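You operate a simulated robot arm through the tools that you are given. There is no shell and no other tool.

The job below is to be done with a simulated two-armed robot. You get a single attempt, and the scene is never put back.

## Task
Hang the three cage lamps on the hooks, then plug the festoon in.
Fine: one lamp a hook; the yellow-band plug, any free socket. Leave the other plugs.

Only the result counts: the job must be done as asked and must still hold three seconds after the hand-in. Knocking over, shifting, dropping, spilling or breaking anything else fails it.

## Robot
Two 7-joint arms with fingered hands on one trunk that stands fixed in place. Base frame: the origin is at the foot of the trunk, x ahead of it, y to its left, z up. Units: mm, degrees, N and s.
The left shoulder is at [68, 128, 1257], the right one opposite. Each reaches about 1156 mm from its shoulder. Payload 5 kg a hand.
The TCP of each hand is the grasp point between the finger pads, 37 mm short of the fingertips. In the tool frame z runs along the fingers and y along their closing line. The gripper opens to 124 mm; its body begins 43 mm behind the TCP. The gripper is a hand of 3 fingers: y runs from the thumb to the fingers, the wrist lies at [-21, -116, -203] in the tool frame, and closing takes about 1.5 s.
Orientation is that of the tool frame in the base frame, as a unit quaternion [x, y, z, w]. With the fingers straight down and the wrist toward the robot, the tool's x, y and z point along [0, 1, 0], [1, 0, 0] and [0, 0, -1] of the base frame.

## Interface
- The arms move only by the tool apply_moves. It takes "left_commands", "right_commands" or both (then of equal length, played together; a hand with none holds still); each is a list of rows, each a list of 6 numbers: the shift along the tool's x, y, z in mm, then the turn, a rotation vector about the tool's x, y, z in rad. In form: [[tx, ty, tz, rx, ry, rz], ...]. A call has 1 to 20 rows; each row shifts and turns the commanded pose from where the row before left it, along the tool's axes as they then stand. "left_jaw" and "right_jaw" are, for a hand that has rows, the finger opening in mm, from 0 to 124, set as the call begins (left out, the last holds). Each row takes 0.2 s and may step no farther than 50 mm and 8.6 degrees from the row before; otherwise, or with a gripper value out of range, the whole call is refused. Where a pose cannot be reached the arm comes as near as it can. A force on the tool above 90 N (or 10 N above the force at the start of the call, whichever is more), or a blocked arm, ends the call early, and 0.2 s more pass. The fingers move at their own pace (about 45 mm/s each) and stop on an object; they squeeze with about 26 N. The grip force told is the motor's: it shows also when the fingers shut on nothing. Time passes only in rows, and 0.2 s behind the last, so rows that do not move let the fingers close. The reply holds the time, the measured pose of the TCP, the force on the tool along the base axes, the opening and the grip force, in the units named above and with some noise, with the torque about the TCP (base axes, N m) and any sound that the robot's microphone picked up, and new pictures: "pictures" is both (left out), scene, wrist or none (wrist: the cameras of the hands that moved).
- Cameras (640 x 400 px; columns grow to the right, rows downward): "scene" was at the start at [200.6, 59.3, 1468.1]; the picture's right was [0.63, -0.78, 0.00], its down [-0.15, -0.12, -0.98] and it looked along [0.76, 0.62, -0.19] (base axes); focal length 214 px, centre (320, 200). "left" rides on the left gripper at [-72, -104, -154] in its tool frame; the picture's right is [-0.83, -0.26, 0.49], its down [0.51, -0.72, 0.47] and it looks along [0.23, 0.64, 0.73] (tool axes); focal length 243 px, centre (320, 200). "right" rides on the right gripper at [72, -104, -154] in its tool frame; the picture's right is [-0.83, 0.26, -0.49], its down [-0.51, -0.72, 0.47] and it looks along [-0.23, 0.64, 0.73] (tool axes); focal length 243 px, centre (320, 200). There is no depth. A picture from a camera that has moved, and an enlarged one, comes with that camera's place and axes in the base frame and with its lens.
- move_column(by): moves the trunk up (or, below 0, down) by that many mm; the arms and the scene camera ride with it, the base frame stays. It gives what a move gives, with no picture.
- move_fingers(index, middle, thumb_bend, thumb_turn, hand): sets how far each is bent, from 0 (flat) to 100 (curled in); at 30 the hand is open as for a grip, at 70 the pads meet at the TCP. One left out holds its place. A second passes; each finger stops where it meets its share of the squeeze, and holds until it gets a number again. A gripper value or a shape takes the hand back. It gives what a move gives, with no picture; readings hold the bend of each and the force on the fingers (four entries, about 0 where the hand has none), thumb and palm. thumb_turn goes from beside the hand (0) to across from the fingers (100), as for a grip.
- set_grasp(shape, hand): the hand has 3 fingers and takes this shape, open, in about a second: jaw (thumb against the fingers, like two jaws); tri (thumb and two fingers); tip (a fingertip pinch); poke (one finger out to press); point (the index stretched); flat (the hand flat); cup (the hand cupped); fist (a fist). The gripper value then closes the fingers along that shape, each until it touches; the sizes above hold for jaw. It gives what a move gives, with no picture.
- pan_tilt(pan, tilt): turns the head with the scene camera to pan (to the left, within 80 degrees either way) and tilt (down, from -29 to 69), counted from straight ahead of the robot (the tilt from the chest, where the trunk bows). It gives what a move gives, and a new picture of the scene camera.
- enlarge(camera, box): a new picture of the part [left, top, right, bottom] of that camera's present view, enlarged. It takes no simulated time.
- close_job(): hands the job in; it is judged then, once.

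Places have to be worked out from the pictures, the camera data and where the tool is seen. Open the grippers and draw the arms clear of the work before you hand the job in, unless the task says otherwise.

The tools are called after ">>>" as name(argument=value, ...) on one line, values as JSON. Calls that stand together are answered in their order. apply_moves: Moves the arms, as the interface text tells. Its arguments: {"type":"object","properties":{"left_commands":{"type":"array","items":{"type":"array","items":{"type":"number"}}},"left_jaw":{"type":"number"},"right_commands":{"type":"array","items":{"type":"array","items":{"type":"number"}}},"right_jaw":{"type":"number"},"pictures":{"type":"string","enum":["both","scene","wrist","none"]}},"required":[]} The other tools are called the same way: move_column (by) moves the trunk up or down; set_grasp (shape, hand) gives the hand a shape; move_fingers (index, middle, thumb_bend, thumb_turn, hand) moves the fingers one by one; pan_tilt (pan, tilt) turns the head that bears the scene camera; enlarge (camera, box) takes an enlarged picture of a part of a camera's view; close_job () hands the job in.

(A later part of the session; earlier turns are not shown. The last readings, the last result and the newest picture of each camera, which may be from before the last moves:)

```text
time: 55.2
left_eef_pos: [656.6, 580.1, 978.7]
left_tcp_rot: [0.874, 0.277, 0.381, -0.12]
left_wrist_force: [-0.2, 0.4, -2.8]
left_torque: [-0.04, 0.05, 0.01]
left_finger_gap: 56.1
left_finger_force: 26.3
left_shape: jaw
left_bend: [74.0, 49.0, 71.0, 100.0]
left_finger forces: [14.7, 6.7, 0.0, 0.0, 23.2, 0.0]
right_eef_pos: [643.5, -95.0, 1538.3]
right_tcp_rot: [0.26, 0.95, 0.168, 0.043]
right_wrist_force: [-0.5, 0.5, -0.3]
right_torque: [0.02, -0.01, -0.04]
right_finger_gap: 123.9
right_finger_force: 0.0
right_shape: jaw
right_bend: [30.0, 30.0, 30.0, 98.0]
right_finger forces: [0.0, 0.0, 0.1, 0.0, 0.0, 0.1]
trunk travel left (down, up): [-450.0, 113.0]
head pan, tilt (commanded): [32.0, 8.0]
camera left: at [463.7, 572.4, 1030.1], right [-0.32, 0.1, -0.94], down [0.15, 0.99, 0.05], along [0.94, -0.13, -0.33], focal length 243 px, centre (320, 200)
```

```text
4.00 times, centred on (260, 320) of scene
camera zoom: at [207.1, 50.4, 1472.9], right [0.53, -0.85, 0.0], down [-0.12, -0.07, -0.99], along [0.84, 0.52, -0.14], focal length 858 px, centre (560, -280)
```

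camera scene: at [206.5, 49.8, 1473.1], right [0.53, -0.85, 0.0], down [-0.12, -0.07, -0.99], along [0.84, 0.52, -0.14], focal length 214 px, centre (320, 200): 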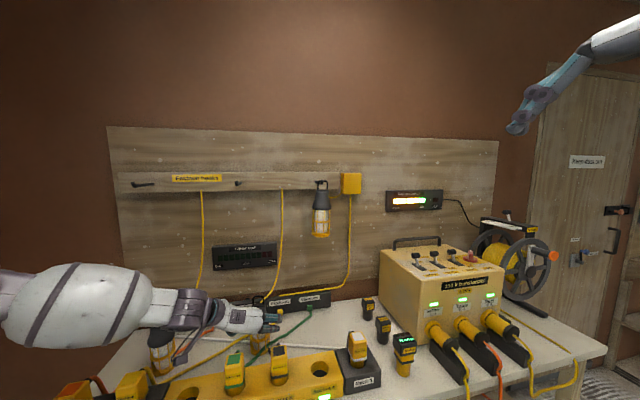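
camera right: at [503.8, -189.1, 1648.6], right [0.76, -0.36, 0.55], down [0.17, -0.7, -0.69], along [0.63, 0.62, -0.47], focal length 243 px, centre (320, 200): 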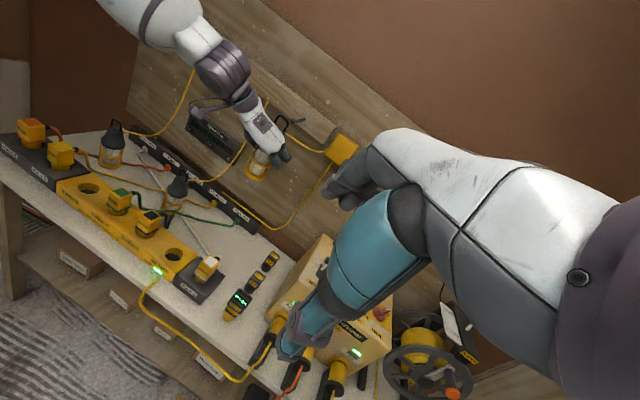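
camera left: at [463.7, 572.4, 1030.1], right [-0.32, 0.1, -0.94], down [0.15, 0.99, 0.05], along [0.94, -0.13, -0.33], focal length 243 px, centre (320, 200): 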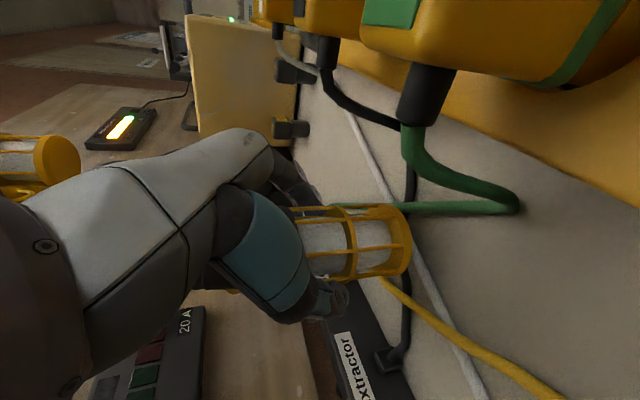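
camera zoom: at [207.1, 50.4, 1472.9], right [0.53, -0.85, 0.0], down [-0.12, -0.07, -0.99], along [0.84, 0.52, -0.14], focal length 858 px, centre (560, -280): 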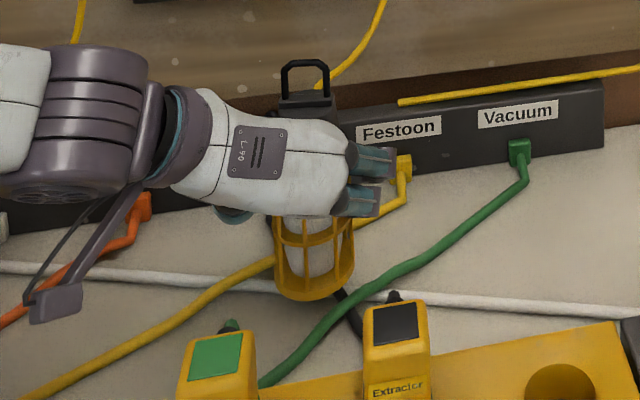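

Lamp 2 is up with no slip and the cables stayed put. Before moving to hook 2 I measure its tip in both views.

>>> enlarge(camera="scene", box=[215, 170, 265, 200])

>>> enlarge(camera="right", box=[190, 35, 250, 80])

>>> enlarge(camera="scene", box=[110, 165, 180, 205])

>>> enlarge(camera="scene", box=[290, 170, 350, 245])

```text
12.80 times, centred on (240, 185) of scene
camera zoom: at [207.1, 50.4, 1472.9], right [0.53, -0.85, 0.0], down [-0.12, -0.07, -0.99], along [0.84, 0.52, -0.14], focal length 2745 px, centre (1344, 392)
```

zoom: 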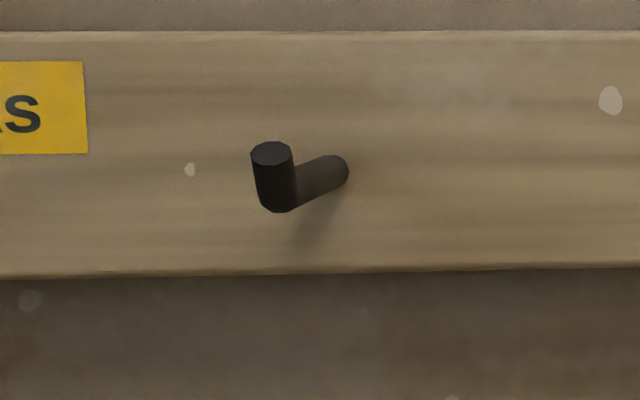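

```text
8.89 times, centred on (220, 58) of right
camera zoom: at [504.6, -188.4, 1648.4], right [0.76, -0.36, 0.55], down [0.17, -0.7, -0.69], along [0.63, 0.62, -0.47], focal length 2157 px, centre (1209, 1467)
```

zoom: 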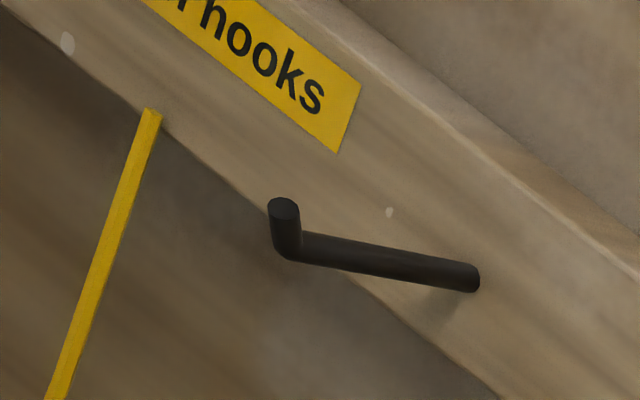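

```text
9.14 times, centred on (145, 185) of scene
camera zoom: at [207.1, 50.4, 1472.9], right [0.53, -0.85, 0.0], down [-0.12, -0.07, -0.99], along [0.84, 0.52, -0.14], focal length 1961 px, centre (1920, 337)
```

zoom: 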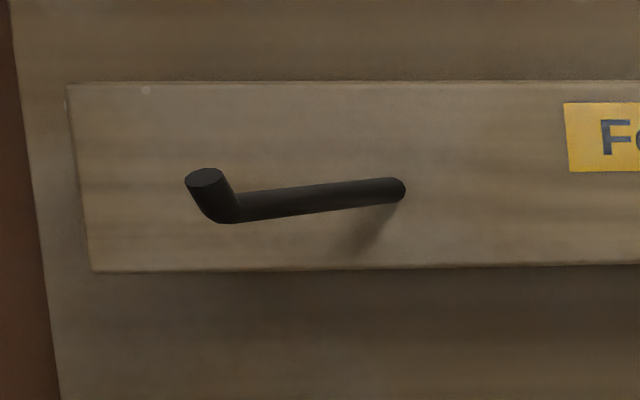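

```text
5.33 times, centred on (320, 208) of scene
camera zoom: at [207.1, 50.4, 1472.9], right [0.53, -0.85, 0.0], down [-0.12, -0.07, -0.99], along [0.84, 0.52, -0.14], focal length 1144 px, centre (320, 160)
```

zoom: 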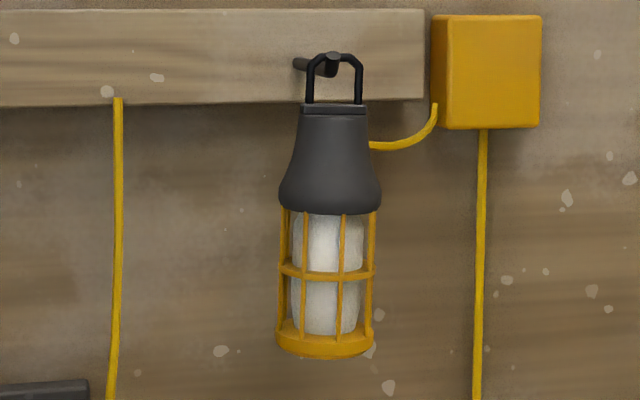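

Lamp 3 hangs correctly with the hook through its loop. Hook 2's tip is at about (645, 638, 1437); I raise lamp 2 straight up above the plugs, pitch slightly to bring it upright, then go to staging in front of hook 2.

>>> apply_moves(left_commands=[[29.5, 0, -27.4, 0, 0, 0], [29.5, 0, -27.4, 0, 0, 0], [29.5, 0, -27.4, 0, 0, 0], [0, 0, 0, 0, -0.09, 0], [18.1, -5.8, -29.3, 0, 0, 0], [18.1, -5.8, -29.3, 0, 0, 0], [18.1, -5.8, -29.3, 0, 0, 0], [18.1, -5.8, -29.3, 0, 0, 0], [18.1, -5.8, -29.3, 0, 0, 0], [18.1, -5.8, -29.3, 0, 0, 0], [18.1, -5.8, -29.3, 0, 0, 0], [0, 0, 0, 0, 0, 0], [0, 0, 0, 0, 0, 0]], pictures="both")

>>> enlarge(camera="right", box=[170, 35, 250, 105])

>>> enlarge(camera="scene", box=[195, 160, 275, 260])

```text
time: 58.0
left_eef_pos: [599.2, 587.9, 1335.8]
left_tcp_rot: [0.89, 0.282, 0.341, -0.108]
left_wrist_force: [0.1, 0.4, -2.0]
left_torque: [0.0, 0.02, 0.01]
left_finger_gap: 56.0
left_finger_force: 26.2
left_shape: jaw
left_bend: [74.0, 50.0, 71.0, 100.0]
left_finger forces: [14.7, 6.7, 0.1, 0.0, 23.1, 0.1]
right_eef_pos: [643.4, -95.7, 1538.3]
right_tcp_rot: [0.261, 0.949, 0.169, 0.044]
right_wrist_force: [-0.4, 0.8, 0.2]
right_torque: [0.0, 0.0, -0.02]
right_finger_gap: 123.9
right_finger_force: 0.0
right_shape: jaw
right_bend: [30.0, 30.0, 30.0, 98.0]
right_finger forces: [0.1, 0.1, 0.1, 0.0, 0.1, 0.0]
trunk travel left (down, up): [-450.0, 113.0]
head pan, tilt (commanded): [32.0, 8.0]
camera scene: at [207.9, 50.2, 1472.8], right [0.53, -0.85, 0.0], down [-0.12, -0.07, -0.99], along [0.84, 0.52, -0.14], focal length 214 px, centre (320, 200)
camera left: at [410.8, 583.2, 1401.8], right [-0.39, 0.05, -0.92], down [0.15, 0.99, -0.01], along [0.91, -0.14, -0.39], focal length 243 px, centre (320, 200)
```

scene: 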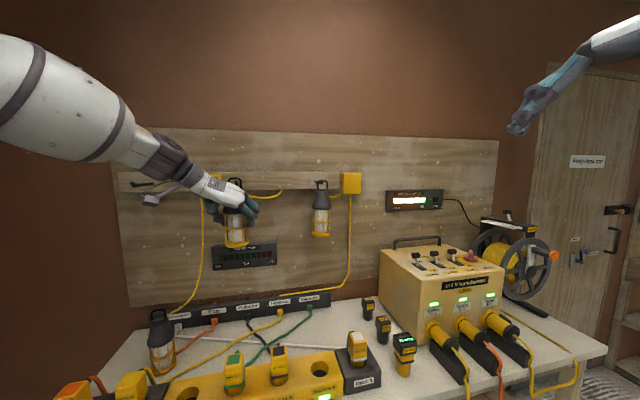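
left: 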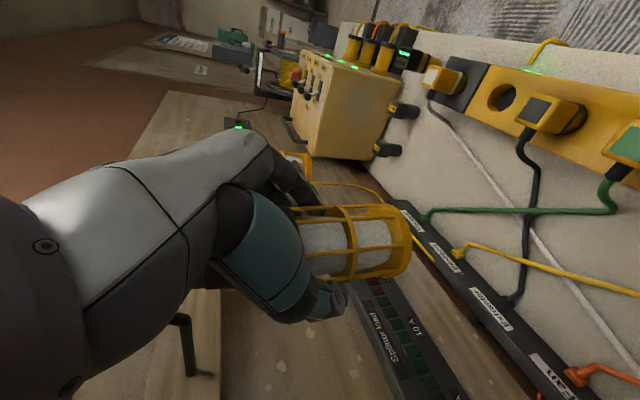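

```text
5.71 times, centred on (210, 70) of right
camera zoom: at [505.6, -188.6, 1647.9], right [0.76, -0.36, 0.55], down [0.17, -0.7, -0.69], along [0.63, 0.62, -0.47], focal length 1386 px, centre (949, 943)
```

zoom: 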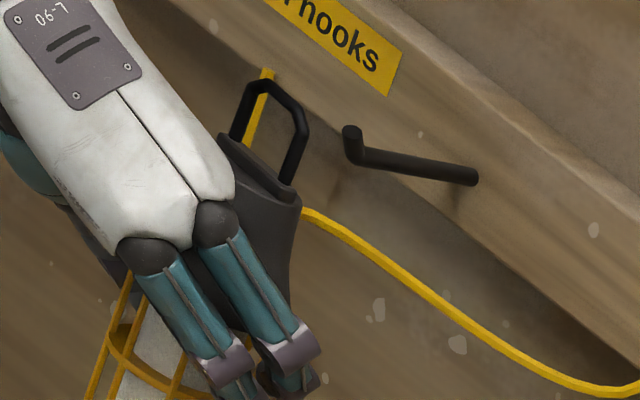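

```text
4.00 times, centred on (235, 210) of scene
camera zoom: at [207.9, 50.2, 1472.8], right [0.53, -0.85, 0.0], down [-0.12, -0.07, -0.99], along [0.84, 0.52, -0.14], focal length 858 px, centre (660, 160)
```

zoom: 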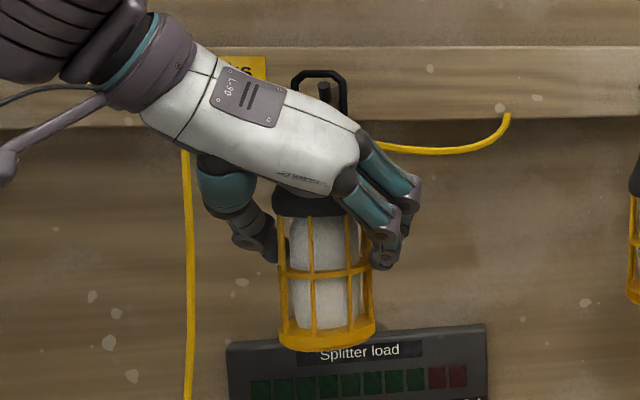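

Both views show the loop and hook 2 clearly; from the scene camera the hook tip already appears inside the loop. I zoom in for exact measurement.

>>> enlarge(camera="scene", box=[215, 170, 265, 200])

>>> enlarge(camera="right", box=[190, 40, 230, 80])

>>> enlarge(camera="scene", box=[210, 200, 260, 255])

```text
12.80 times, centred on (240, 185) of scene
camera zoom: at [207.9, 50.2, 1472.8], right [0.53, -0.85, 0.0], down [-0.12, -0.07, -0.99], along [0.84, 0.52, -0.14], focal length 2745 px, centre (1344, 392)
```

zoom: 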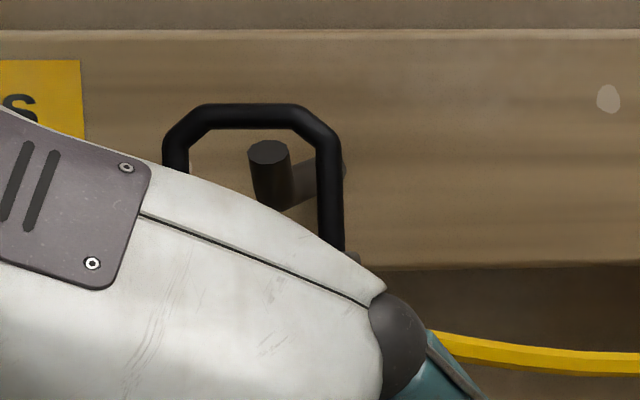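

```text
10.00 times, centred on (210, 60) of right
camera zoom: at [505.6, -188.6, 1647.9], right [0.76, -0.36, 0.55], down [0.17, -0.7, -0.69], along [0.63, 0.62, -0.47], focal length 2426 px, centre (1420, 1600)
```

zoom: 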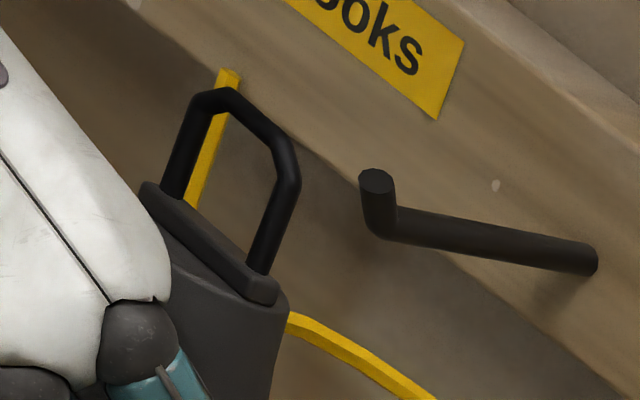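

```text
7.27 times, centred on (235, 228) of scene
camera zoom: at [207.9, 50.2, 1472.8], right [0.53, -0.85, 0.0], down [-0.12, -0.07, -0.99], along [0.84, 0.52, -0.14], focal length 1560 px, centre (938, 0)
```

zoom: 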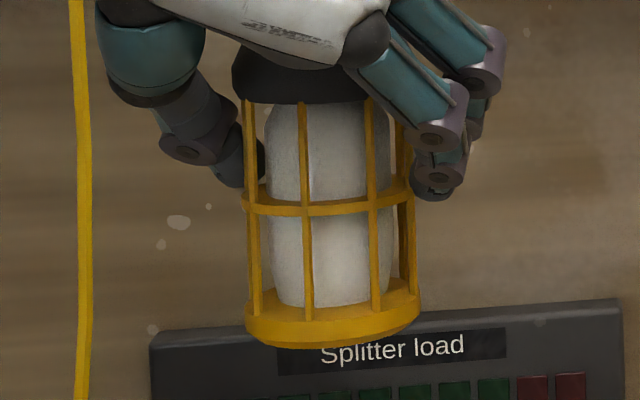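

The bar centre triangulates to (607, 592, 1448), exactly parallel to the wall, and hook 2's tip to (645, 638.5, 1438). I shift 6 mm left and 3.5 mm down while advancing 40 mm.

>>> apply_moves(left_commands=[[8.7, -4.2, 9.4, 0, 0, 0], [8.7, -4.2, 9.4, 0, 0, 0], [8.8, -4.3, 9.4, 0, 0, 0], [0, 0, 0, 0, 0, 0], [0, 0, 0, 0, 0, 0]], pictures="none")

>>> enlarge(camera="scene", box=[215, 170, 265, 200])

>>> enlarge(camera="right", box=[190, 35, 230, 75])

```text
time: 59.2
left_eef_pos: [622.9, 620.0, 1332.6]
left_tcp_rot: [0.89, 0.282, 0.341, -0.107]
left_wrist_force: [0.1, -0.3, -2.7]
left_torque: [-0.04, 0.05, -0.01]
left_finger_gap: 56.0
left_finger_force: 26.1
left_shape: jaw
left_bend: [74.0, 50.0, 71.0, 100.0]
left_finger forces: [14.8, 6.7, 0.0, 0.0, 23.2, 0.0]
right_eef_pos: [643.3, -95.9, 1540.2]
right_tcp_rot: [0.26, 0.95, 0.168, 0.043]
right_wrist_force: [-0.9, -0.3, -0.2]
right_torque: [0.02, 0.03, -0.01]
right_finger_gap: 124.0
right_finger_force: 0.1
right_shape: jaw
right_bend: [30.0, 30.0, 30.0, 98.0]
right_finger forces: [0.0, 0.0, 0.0, 0.0, 0.0, 0.1]
trunk travel left (down, up): [-450.0, 113.0]
head pan, tilt (commanded): [32.0, 8.0]
```

```text
12.80 times, centred on (240, 185) of scene
camera zoom: at [207.1, 50.1, 1473.0], right [0.53, -0.85, 0.0], down [-0.12, -0.07, -0.99], along [0.84, 0.52, -0.14], focal length 2745 px, centre (1344, 392)
```

zoom: 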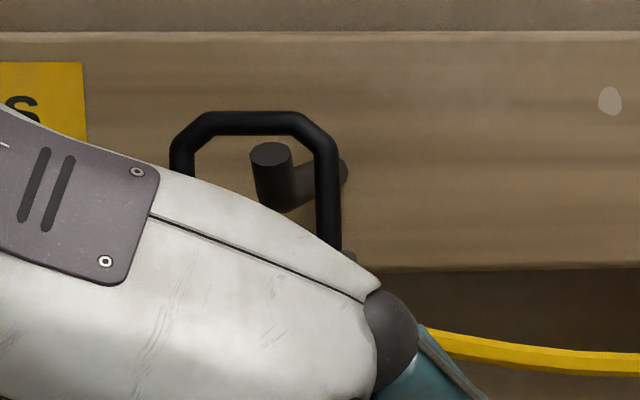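

```text
10.00 times, centred on (210, 55) of right
camera zoom: at [504.5, -188.7, 1648.4], right [0.76, -0.36, 0.55], down [0.17, -0.7, -0.69], along [0.63, 0.62, -0.47], focal length 2426 px, centre (1420, 1650)
```

zoom: 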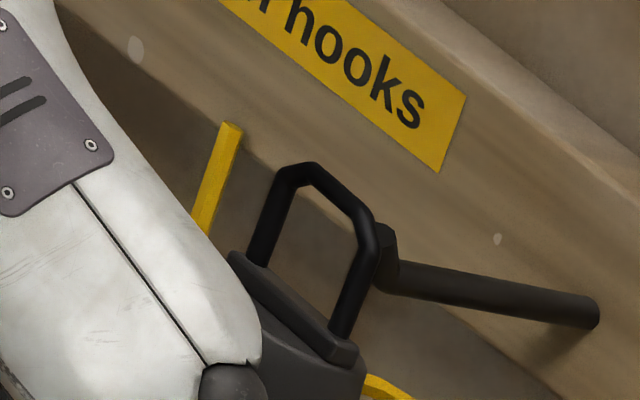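

The hook tip sits centred within the loop in the scene view with a few millimetres below the bar. I advance 20 mm in small steps.

>>> apply_moves(left_commands=[[3.7, -0.9, 3.3, 0, 0, 0], [3.7, -0.9, 3.3, 0, 0, 0], [3.7, -0.9, 3.3, 0, 0, 0], [3.6, -0.8, 3.3, 0, 0, 0], [0, 0, 0, 0, 0, 0]], pictures="none")

>>> enlarge(camera="scene", box=[215, 170, 265, 200])

>>> enlarge(camera="right", box=[190, 35, 230, 75])

```text
time: 60.4
left_eef_pos: [637.3, 635.2, 1332.7]
left_tcp_rot: [0.89, 0.282, 0.342, -0.108]
left_wrist_force: [0.9, -0.6, -1.9]
left_torque: [0.02, 0.05, 0.03]
left_finger_gap: 56.0
left_finger_force: 26.3
left_shape: jaw
left_bend: [74.0, 50.0, 71.0, 100.0]
left_finger forces: [14.7, 7.0, 0.1, 0.0, 23.2, 0.0]
right_eef_pos: [643.0, -96.6, 1538.8]
right_tcp_rot: [0.26, 0.95, 0.168, 0.044]
right_wrist_force: [0.2, 0.2, 0.0]
right_torque: [0.01, 0.03, -0.05]
right_finger_gap: 123.6
right_finger_force: 0.0
right_shape: jaw
right_bend: [30.0, 30.0, 30.0, 98.0]
right_finger forces: [0.1, 0.0, 0.0, 0.0, 0.0, 0.0]
trunk travel left (down, up): [-450.0, 113.0]
head pan, tilt (commanded): [32.0, 8.0]
```

```text
12.80 times, centred on (240, 185) of scene
camera zoom: at [206.8, 50.0, 1473.0], right [0.53, -0.85, 0.0], down [-0.12, -0.07, -0.99], along [0.84, 0.52, -0.14], focal length 2745 px, centre (1344, 392)
```

zoom: 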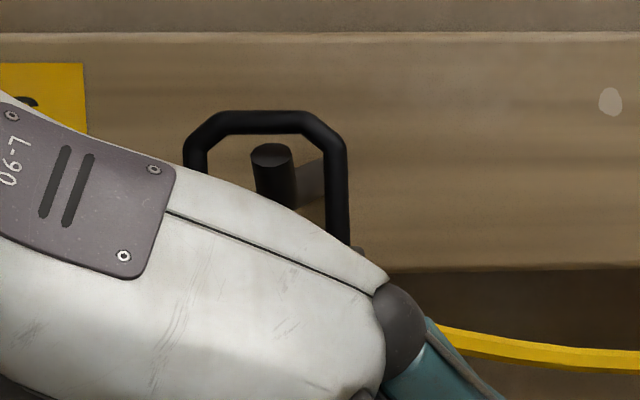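

```text
10.00 times, centred on (210, 55) of right
camera zoom: at [504.2, -188.9, 1648.5], right [0.76, -0.36, 0.55], down [0.17, -0.7, -0.69], along [0.63, 0.62, -0.47], focal length 2426 px, centre (1420, 1650)
```

zoom: 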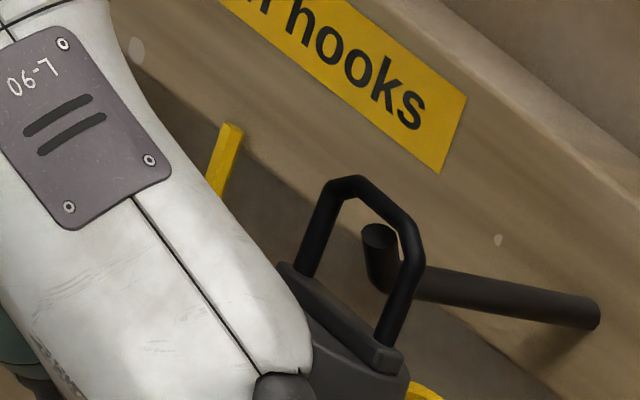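

The peg is inside the loop, between the posts. I push 18 mm further.

>>> apply_moves(left_commands=[[3.3, -0.8, 3.0, 0, 0, 0], [3.3, -0.8, 3.0, 0, 0, 0], [3.3, -0.8, 3.0, 0, 0, 0], [3.3, -0.8, 3.0, 0, 0, 0], [0, 0, 0, 0, 0, 0]], pictures="none")

>>> enlarge(camera="scene", box=[215, 170, 265, 200])

>>> enlarge(camera="right", box=[190, 35, 230, 75])

```text
time: 61.6
left_eef_pos: [649.9, 646.7, 1332.1]
left_tcp_rot: [0.89, 0.282, 0.342, -0.107]
left_wrist_force: [-0.9, 0.4, -2.7]
left_torque: [0.01, 0.01, -0.01]
left_finger_gap: 56.2
left_finger_force: 26.1
left_shape: jaw
left_bend: [74.0, 50.0, 71.0, 100.0]
left_finger forces: [14.7, 7.0, 0.0, 0.1, 23.1, 0.0]
right_eef_pos: [643.3, -95.9, 1538.8]
right_tcp_rot: [0.26, 0.95, 0.168, 0.044]
right_wrist_force: [0.8, -0.7, 1.0]
right_torque: [0.02, -0.03, -0.01]
right_finger_gap: 123.9
right_finger_force: 0.1
right_shape: jaw
right_bend: [30.0, 30.0, 30.0, 98.0]
right_finger forces: [0.0, 0.0, 0.0, 0.1, 0.1, 0.0]
trunk travel left (down, up): [-450.0, 113.0]
head pan, tilt (commanded): [32.0, 8.0]
```

```text
12.80 times, centred on (240, 185) of scene
camera zoom: at [206.9, 50.0, 1473.0], right [0.53, -0.85, 0.0], down [-0.12, -0.07, -0.99], along [0.84, 0.52, -0.14], focal length 2745 px, centre (1344, 392)
```

zoom: 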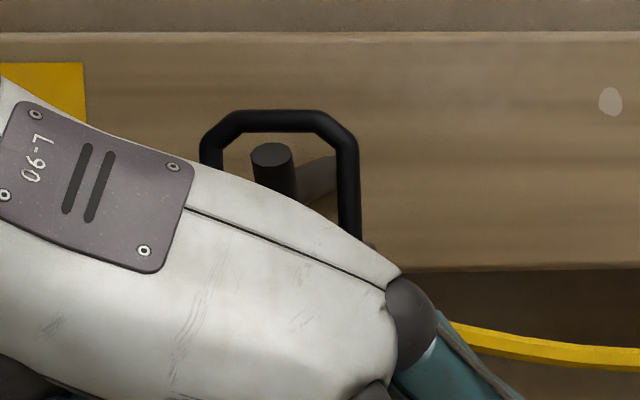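

```text
10.00 times, centred on (210, 55) of right
camera zoom: at [504.2, -188.8, 1648.5], right [0.76, -0.36, 0.55], down [0.17, -0.7, -0.69], along [0.63, 0.62, -0.47], focal length 2426 px, centre (1420, 1650)
```

zoom: 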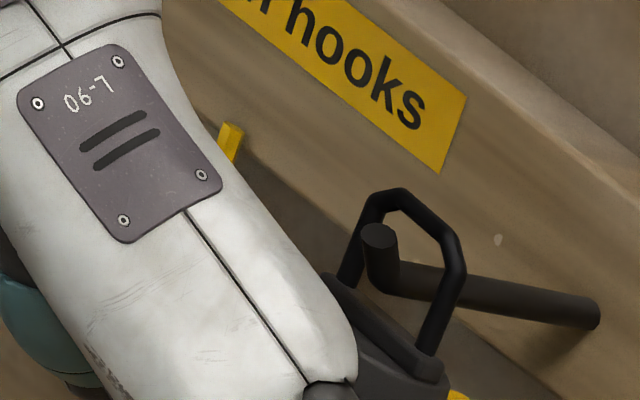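

The bar is now well past the hook tip. I lower 9 mm, then continue in small steps.

>>> apply_moves(left_commands=[[-2.0, 0, 2.2, 0, 0, 0], [-2.0, 0, 2.2, 0, 0, 0], [-2.0, 0, 2.2, 0, 0, 0], [0, 0, 0, 0, 0, 0]], pictures="none")

>>> enlarge(camera="right", box=[190, 35, 230, 75])

```text
time: 62.6
left_eef_pos: [650.3, 649.5, 1322.2]
left_tcp_rot: [0.89, 0.282, 0.342, -0.106]
left_wrist_force: [-0.1, -0.6, -2.9]
left_torque: [0.01, 0.0, -0.03]
left_finger_gap: 56.0
left_finger_force: 26.1
left_shape: jaw
left_bend: [74.0, 50.0, 71.0, 100.0]
left_finger forces: [14.7, 6.9, 0.0, 0.0, 23.1, 0.1]
right_eef_pos: [641.9, -95.7, 1539.0]
right_tcp_rot: [0.26, 0.95, 0.168, 0.044]
right_wrist_force: [0.7, 0.2, -0.2]
right_torque: [0.01, -0.03, -0.02]
right_finger_gap: 123.9
right_finger_force: 0.0
right_shape: jaw
right_bend: [30.0, 30.0, 30.0, 98.0]
right_finger forces: [0.1, 0.0, 0.1, 0.1, 0.0, 0.1]
trunk travel left (down, up): [-450.0, 113.0]
head pan, tilt (commanded): [32.0, 8.0]
```

```text
10.00 times, centred on (210, 55) of right
camera zoom: at [504.5, -188.6, 1648.4], right [0.76, -0.36, 0.55], down [0.17, -0.7, -0.69], along [0.63, 0.62, -0.47], focal length 2426 px, centre (1420, 1650)
```

zoom: 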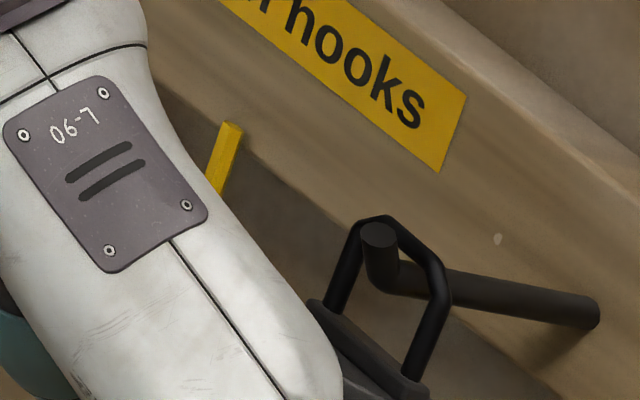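

About 3–4 mm remain. I continue down gently.

>>> apply_moves(left_commands=[[-0.9, 0, 1.0, 0, 0, 0], [-0.9, 0, 1.0, 0, 0, 0], [0, 0, 0, 0, 0, 0]], pictures="none")

>>> enlarge(camera="right", box=[190, 35, 230, 75])

```text
time: 63.4
left_eef_pos: [649.7, 648.6, 1321.0]
left_tcp_rot: [0.89, 0.282, 0.343, -0.108]
left_wrist_force: [0.4, 0.6, 4.3]
left_torque: [-0.02, -0.06, 0.0]
left_finger_gap: 56.1
left_finger_force: 26.5
left_shape: jaw
left_bend: [74.0, 50.0, 71.0, 100.0]
left_finger forces: [14.8, 7.3, 0.0, 0.0, 24.0, 0.0]
right_eef_pos: [641.8, -96.9, 1539.2]
right_tcp_rot: [0.26, 0.95, 0.168, 0.043]
right_wrist_force: [0.5, 0.1, -0.9]
right_torque: [0.0, 0.03, -0.01]
right_finger_gap: 123.9
right_finger_force: 0.1
right_shape: jaw
right_bend: [30.0, 30.0, 30.0, 98.0]
right_finger forces: [0.1, 0.1, 0.0, 0.1, 0.0, 0.0]
trunk travel left (down, up): [-450.0, 113.0]
head pan, tilt (commanded): [32.0, 8.0]
```

```text
10.00 times, centred on (210, 55) of right
camera zoom: at [503.6, -189.3, 1648.7], right [0.76, -0.36, 0.55], down [0.17, -0.7, -0.69], along [0.63, 0.62, -0.47], focal length 2426 px, centre (1420, 1650)
```

zoom: 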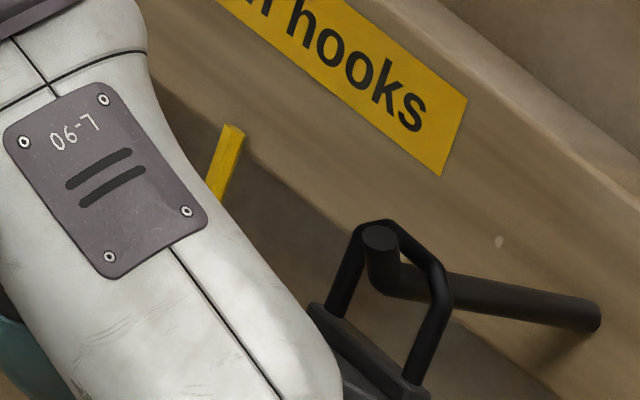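

The bar has touched down (+4 N). I relax 1 mm and open the hand.

>>> apply_moves(left_commands=[[0.6, 0, -0.7, 0, 0, 0], [0, 0, 0, 0, 0, 0]], pictures="none")

>>> apply_moves(left_commands=[[0, 0, 0, 0, 0, 0], [0, 0, 0, 0, 0, 0], [0, 0, 0, 0, 0, 0], [0, 0, 0, 0, 0, 0], [0, 0, 0, 0, 0, 0], [0, 0, 0, 0, 0, 0], [0, 0, 0, 0, 0, 0]], left_jaw=124, pictures="none")

>>> enlarge(camera="right", box=[160, 30, 240, 110])

>>> enlarge(camera="scene", box=[195, 160, 275, 260])

```text
time: 64.0
left_eef_pos: [649.4, 647.6, 1321.8]
left_tcp_rot: [0.89, 0.282, 0.342, -0.107]
left_wrist_force: [-1.0, 0.3, -0.2]
left_torque: [-0.05, -0.01, 0.01]
left_finger_gap: 55.7
left_finger_force: 26.0
left_shape: jaw
left_bend: [74.0, 50.0, 71.0, 100.0]
left_finger forces: [14.9, 7.2, 0.1, 0.1, 23.9, 0.0]
right_eef_pos: [641.7, -96.4, 1538.6]
right_tcp_rot: [0.26, 0.95, 0.169, 0.043]
right_wrist_force: [-0.1, 0.2, -0.2]
right_torque: [-0.03, 0.0, 0.01]
right_finger_gap: 124.0
right_finger_force: 0.1
right_shape: jaw
right_bend: [30.0, 30.0, 30.0, 98.0]
right_finger forces: [0.1, 0.0, 0.0, 0.1, 0.0, 0.0]
trunk travel left (down, up): [-450.0, 113.0]
head pan, tilt (commanded): [32.0, 8.0]
```

```text
time: 65.6
left_eef_pos: [650.0, 647.0, 1321.8]
left_tcp_rot: [0.89, 0.282, 0.341, -0.107]
left_wrist_force: [-0.4, -0.1, 0.7]
left_torque: [-0.02, 0.01, -0.01]
left_finger_gap: 123.6
left_finger_force: 0.1
left_shape: jaw
left_bend: [30.0, 30.0, 30.0, 98.0]
left_finger forces: [0.1, 0.0, 0.0, 0.0, 0.2, 0.0]
right_eef_pos: [642.8, -95.6, 1540.3]
right_tcp_rot: [0.261, 0.95, 0.168, 0.044]
right_wrist_force: [-0.2, 1.3, -0.6]
right_torque: [0.0, 0.0, 0.02]
right_finger_gap: 123.7
right_finger_force: 0.1
right_shape: jaw
right_bend: [30.0, 30.0, 30.0, 98.0]
right_finger forces: [0.1, 0.0, 0.1, 0.0, 0.1, 0.0]
trunk travel left (down, up): [-450.0, 113.0]
head pan, tilt (commanded): [32.0, 8.0]
```

```text
5.00 times, centred on (200, 70) of right
camera zoom: at [504.0, -189.0, 1648.5], right [0.76, -0.36, 0.55], down [0.17, -0.7, -0.69], along [0.63, 0.62, -0.47], focal length 1213 px, centre (920, 850)
```

zoom: 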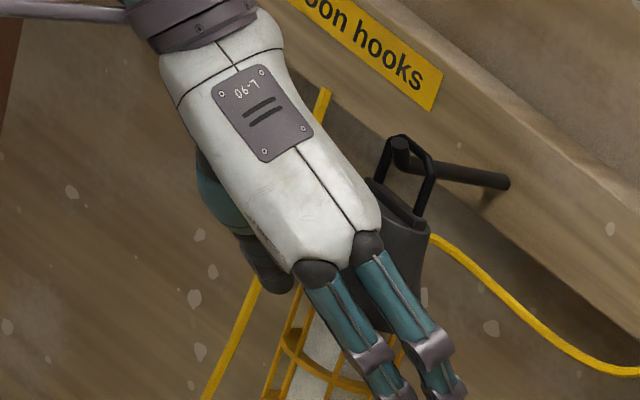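

```text
4.00 times, centred on (235, 210) of scene
camera zoom: at [206.7, 49.8, 1473.0], right [0.53, -0.85, 0.0], down [-0.12, -0.07, -0.99], along [0.84, 0.52, -0.14], focal length 858 px, centre (660, 160)
```

zoom: 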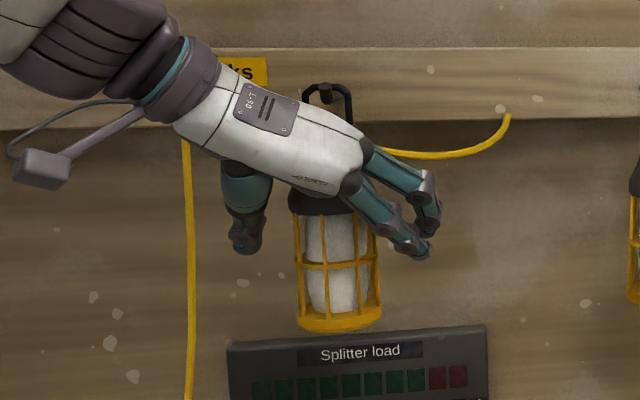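

Lamp 2 hangs on hook 2. I retract the hand straight back along its own heading and look.

>>> apply_moves(left_commands=[[-10, 0, -9, 0, 0, 0], [-15, 0, -13.5, 0, 0, 0], [-22, 0, -20, 0, 0, 0], [-26, 0, -23.4, 0, 0, 0], [-26, 0, -23.4, 0, 0, 0], [-10, 0, -30, 0, 0, 0]], pictures="both")

>>> enlarge(camera="scene", box=[195, 160, 275, 260])

>>> enlarge(camera="right", box=[160, 30, 240, 110])

```text
time: 67.0
left_eef_pos: [513.9, 554.0, 1338.7]
left_tcp_rot: [0.89, 0.282, 0.342, -0.108]
left_wrist_force: [-0.1, -0.1, 0.4]
left_torque: [-0.03, -0.03, -0.02]
left_finger_gap: 123.4
left_finger_force: 0.0
left_shape: jaw
left_bend: [30.0, 30.0, 30.0, 98.0]
left_finger forces: [0.1, 0.1, 0.0, 0.0, 0.0, 0.1]
right_eef_pos: [639.5, -97.0, 1541.9]
right_tcp_rot: [0.259, 0.95, 0.169, 0.044]
right_wrist_force: [0.5, 0.0, -0.5]
right_torque: [0.02, -0.05, 0.03]
right_finger_gap: 123.9
right_finger_force: 0.0
right_shape: jaw
right_bend: [30.0, 30.0, 30.0, 98.0]
right_finger forces: [0.0, 0.0, 0.0, 0.0, 0.0, 0.1]
trunk travel left (down, up): [-450.0, 113.0]
head pan, tilt (commanded): [32.0, 8.0]
camera scene: at [204.3, 49.5, 1473.5], right [0.53, -0.85, 0.0], down [-0.12, -0.07, -0.99], along [0.84, 0.52, -0.14], focal length 214 px, centre (320, 200)
camera left: at [326.5, 549.8, 1404.7], right [-0.38, 0.05, -0.92], down [0.15, 0.99, -0.01], along [0.91, -0.14, -0.39], focal length 243 px, centre (320, 200)
```

scene: 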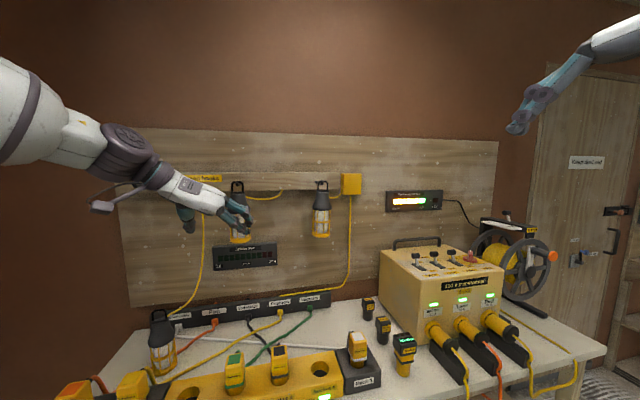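
left: 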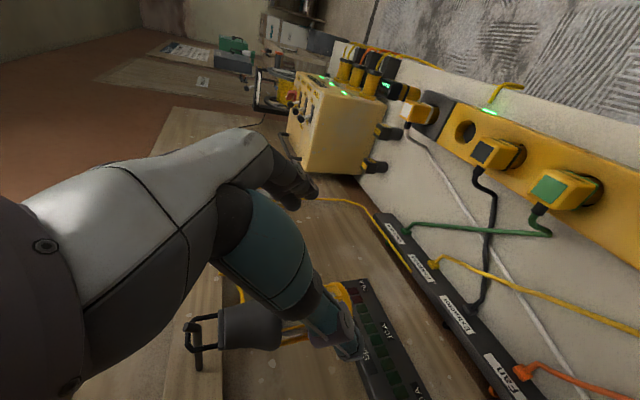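

```text
4.00 times, centred on (235, 210) of scene
camera zoom: at [204.3, 49.5, 1473.5], right [0.53, -0.85, 0.0], down [-0.12, -0.07, -0.99], along [0.84, 0.52, -0.14], focal length 858 px, centre (660, 160)
```

zoom: 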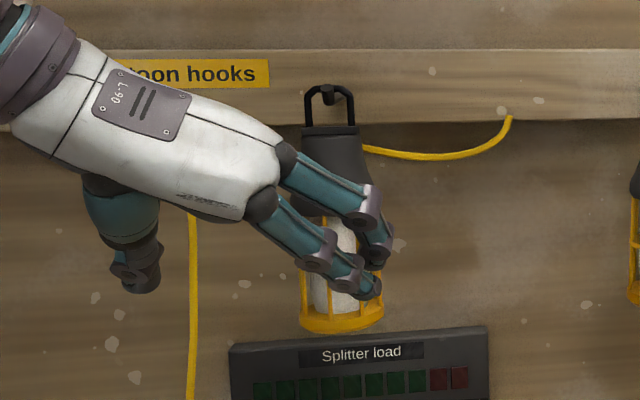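

```text
5.00 times, centred on (200, 70) of right
camera zoom: at [501.1, -189.6, 1649.6], right [0.76, -0.36, 0.55], down [0.17, -0.7, -0.69], along [0.63, 0.62, -0.47], focal length 1213 px, centre (920, 850)
```

zoom: 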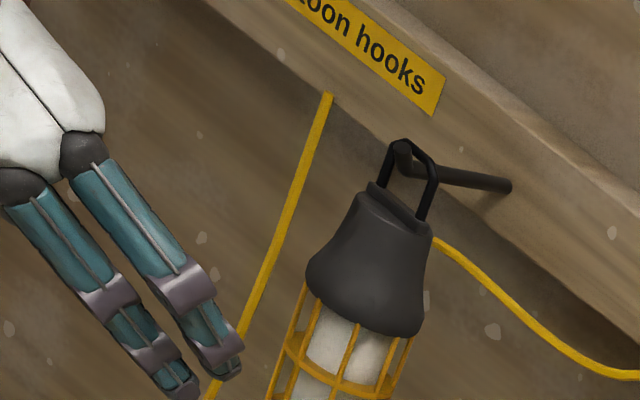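

Two lamps are hung. For lamp 1, at the left end, I need different views, so I back the right arm off from its out-of-reach command and turn the head further left.

>>> apply_moves(right_commands=[[8.7, -31.6, -25, 0, 0, 0], [8.7, -31.6, -25, 0, 0, 0], [8.7, -31.6, -25, 0, 0, 0], [8.7, -31.6, -25, 0, 0, 0], [8.7, -31.6, -25, 0, 0, 0], [8.7, -31.6, -25, 0, 0, 0], [8.7, -31.6, -25, 0, 0, 0]], pictures="none")

>>> pan_tilt(pan=55, tilt=14)

```text
time: 68.6
left_eef_pos: [516.0, 555.2, 1340.2]
left_tcp_rot: [0.89, 0.282, 0.343, -0.107]
left_wrist_force: [-0.6, 0.0, 0.9]
left_torque: [0.02, -0.03, -0.01]
left_finger_gap: 123.4
left_finger_force: 0.1
left_shape: jaw
left_bend: [30.0, 30.0, 30.0, 98.0]
left_finger forces: [0.0, 0.1, 0.1, 0.0, 0.0, 0.0]
right_eef_pos: [451.7, -300.7, 1628.2]
right_tcp_rot: [0.257, 0.951, 0.168, 0.046]
right_wrist_force: [-0.5, -0.4, 0.1]
right_torque: [0.0, 0.02, -0.01]
right_finger_gap: 123.7
right_finger_force: 0.1
right_shape: jaw
right_bend: [30.0, 30.0, 30.0, 98.0]
right_finger forces: [0.1, 0.0, 0.0, 0.0, 0.0, 0.1]
trunk travel left (down, up): [-450.0, 113.0]
head pan, tilt (commanded): [32.0, 8.0]
```

```text
time: 69.4
left_eef_pos: [518.3, 555.6, 1337.6]
left_tcp_rot: [0.89, 0.281, 0.342, -0.107]
left_wrist_force: [0.4, -1.0, 0.7]
left_torque: [0.0, -0.01, 0.0]
left_finger_gap: 123.9
left_finger_force: 0.1
left_shape: jaw
left_bend: [30.0, 30.0, 30.0, 98.0]
left_finger forces: [0.0, 0.0, 0.1, 0.0, 0.1, 0.0]
right_eef_pos: [454.3, -298.4, 1627.5]
right_tcp_rot: [0.257, 0.951, 0.168, 0.045]
right_wrist_force: [0.4, 0.1, 0.5]
right_torque: [0.04, 0.0, 0.0]
right_finger_gap: 123.7
right_finger_force: 0.1
right_shape: jaw
right_bend: [30.0, 30.0, 30.0, 98.0]
right_finger forces: [0.1, 0.0, 0.0, 0.0, 0.0, 0.0]
trunk travel left (down, up): [-450.0, 113.0]
head pan, tilt (commanded): [55.0, 14.0]
camera scene: at [182.2, 77.6, 1463.2], right [0.82, -0.57, 0.0], down [-0.14, -0.2, -0.97], along [0.56, 0.79, -0.24], focal length 214 px, centre (320, 200)
```

scene: 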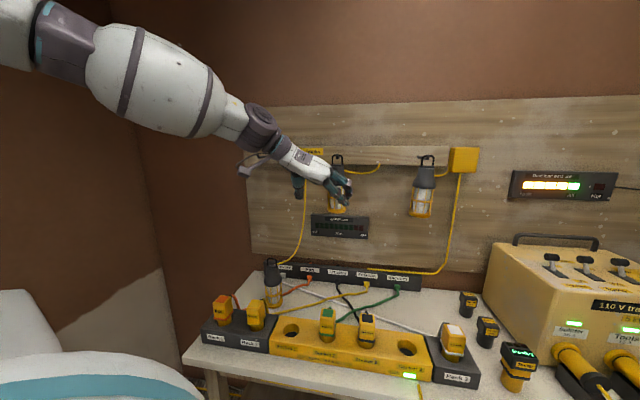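

The right arm's command follows its reached pose, good. I yaw the right hand 25° further left and bring it forward again so its camera can see hook 1 and lamp 1.

>>> apply_moves(right_commands=[[0, 0, 0, 0, 0.05, -0.1365], [0, 0, 0, 0, 0.05, -0.1365], [0, 0, 0, 0, 0.05, -0.1365], [-10, 32, 10, 0, 0, 0], [-10, 32, 10, 0, 0, 0], [-10, 32, 10, 0, 0, 0], [-10, 32, 10, 0, 0, 0]], pictures="wrist")

>>> enlarge(camera="scene", box=[190, 240, 310, 360])

```text
time: 71.0
left_eef_pos: [519.6, 556.7, 1335.8]
left_tcp_rot: [0.89, 0.282, 0.342, -0.107]
left_wrist_force: [0.5, 0.4, 0.3]
left_torque: [-0.03, 0.0, -0.02]
left_finger_gap: 124.0
left_finger_force: 0.1
left_shape: jaw
left_bend: [30.0, 30.0, 30.0, 98.0]
left_finger forces: [0.1, 0.0, 0.0, 0.0, 0.0, 0.1]
right_eef_pos: [475.6, -143.6, 1630.4]
right_tcp_rot: [0.046, 0.984, 0.174, 0.007]
right_wrist_force: [0.1, -1.1, -0.5]
right_torque: [-0.03, 0.05, 0.02]
right_finger_gap: 123.9
right_finger_force: 0.1
right_shape: jaw
right_bend: [30.0, 30.0, 30.0, 98.0]
right_finger forces: [0.0, 0.1, 0.1, 0.0, 0.0, 0.0]
right hand out of reach, approached as far as the arm can: row 2, 3
trunk travel left (down, up): [-450.0, 113.0]
head pan, tilt (commanded): [55.0, 14.0]
camera right: at [391.0, -285.9, 1738.8], right [0.83, 0.0, 0.55], down [0.46, -0.56, -0.69], along [0.31, 0.83, -0.47], focal length 243 px, centre (320, 200)
```

right: 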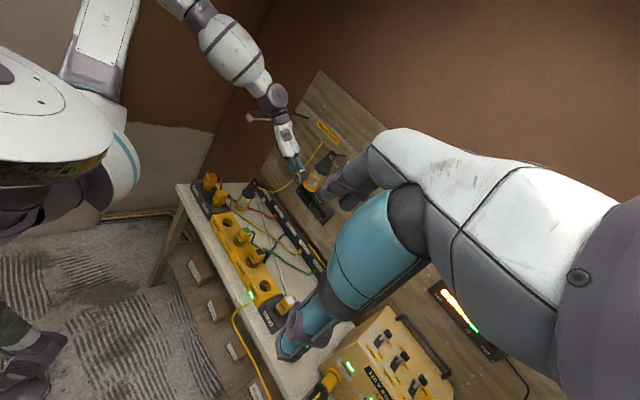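

```text
3.33 times, centred on (250, 300) of scene
camera zoom: at [182.6, 79.5, 1463.0], right [0.82, -0.57, 0.0], down [-0.14, -0.2, -0.97], along [0.56, 0.79, -0.24], focal length 715 px, centre (553, -133)
```

zoom: 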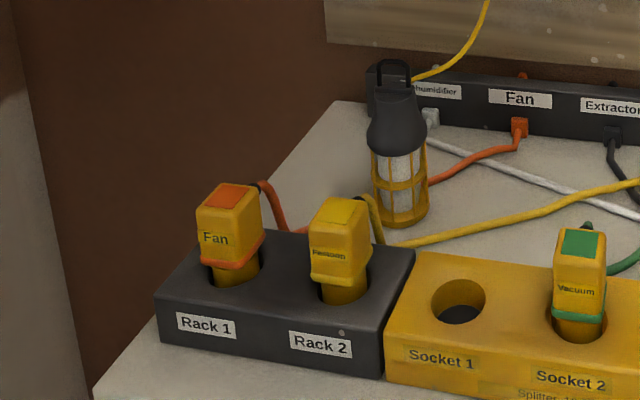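

Both cameras now see the left end. I zoom on lamp 1, its surrounding plugs, and hook 1.

>>> enlarge(camera="scene", box=[250, 250, 300, 312])

>>> enlarge(camera="right", box=[225, 170, 275, 220])

>>> enlarge(camera="right", box=[180, 150, 280, 250])

>>> enlarge(camera="scene", box=[200, 285, 275, 350])

>>> enlarge(camera="right", box=[270, 90, 350, 160])

```text
6.45 times, centred on (275, 281) of scene
camera zoom: at [182.6, 79.5, 1463.0], right [0.82, -0.57, 0.0], down [-0.14, -0.2, -0.97], along [0.56, 0.79, -0.24], focal length 1384 px, centre (610, -323)
```

zoom: 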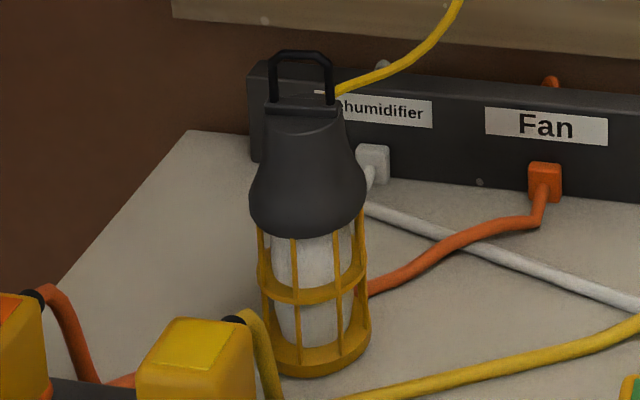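

```text
8.00 times, centred on (250, 195) of right
camera zoom: at [391.0, -285.9, 1738.8], right [0.83, 0.0, 0.55], down [0.46, -0.56, -0.69], along [0.31, 0.83, -0.47], focal length 1941 px, centre (880, 240)
```

zoom: 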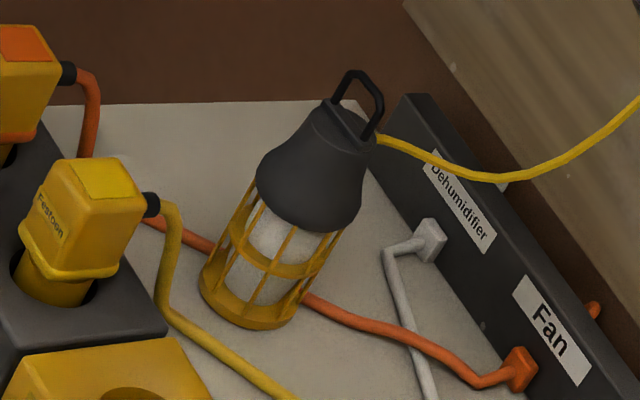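

```text
4.00 times, centred on (230, 200) of right
camera zoom: at [391.0, -285.9, 1738.8], right [0.83, 0.0, 0.55], down [0.46, -0.56, -0.69], along [0.31, 0.83, -0.47], focal length 970 px, centre (680, 200)
```

zoom: 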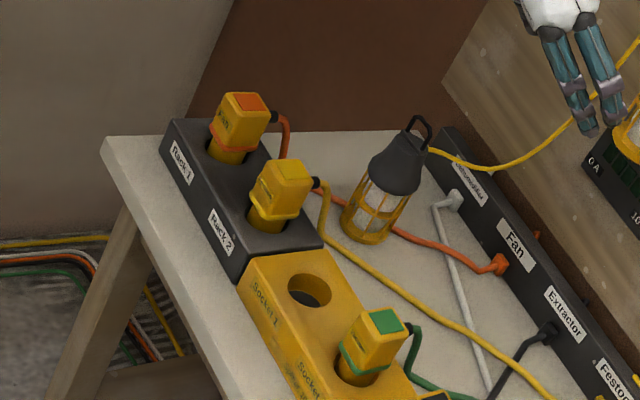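

```text
6.15 times, centred on (238, 318) of scene
camera zoom: at [182.6, 79.5, 1463.0], right [0.82, -0.57, 0.0], down [-0.14, -0.2, -0.97], along [0.56, 0.79, -0.24], focal length 1320 px, centre (828, -523)
```

zoom: 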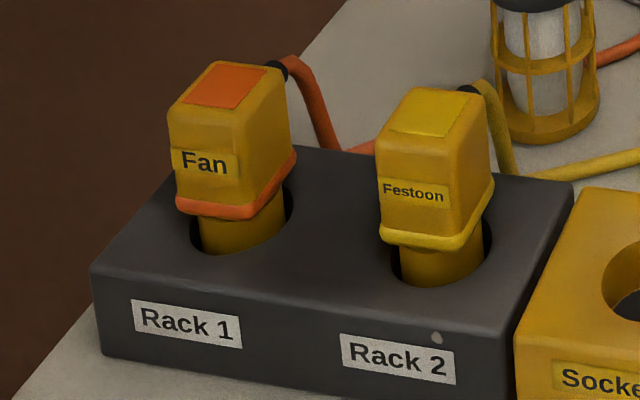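

```text
5.71 times, centred on (310, 125) of right
camera zoom: at [391.0, -285.9, 1738.8], right [0.83, 0.0, 0.55], down [0.46, -0.56, -0.69], along [0.31, 0.83, -0.47], focal length 1386 px, centre (377, 629)
```

zoom: 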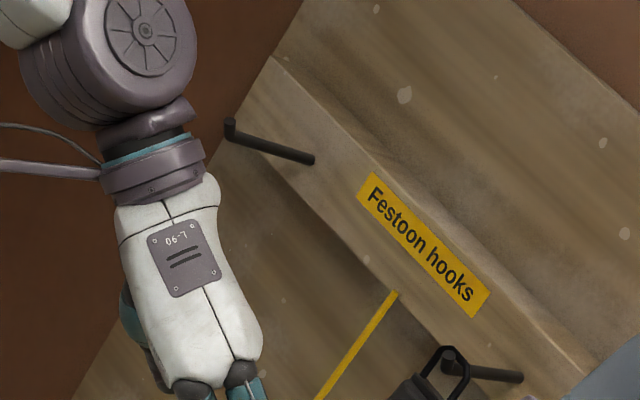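

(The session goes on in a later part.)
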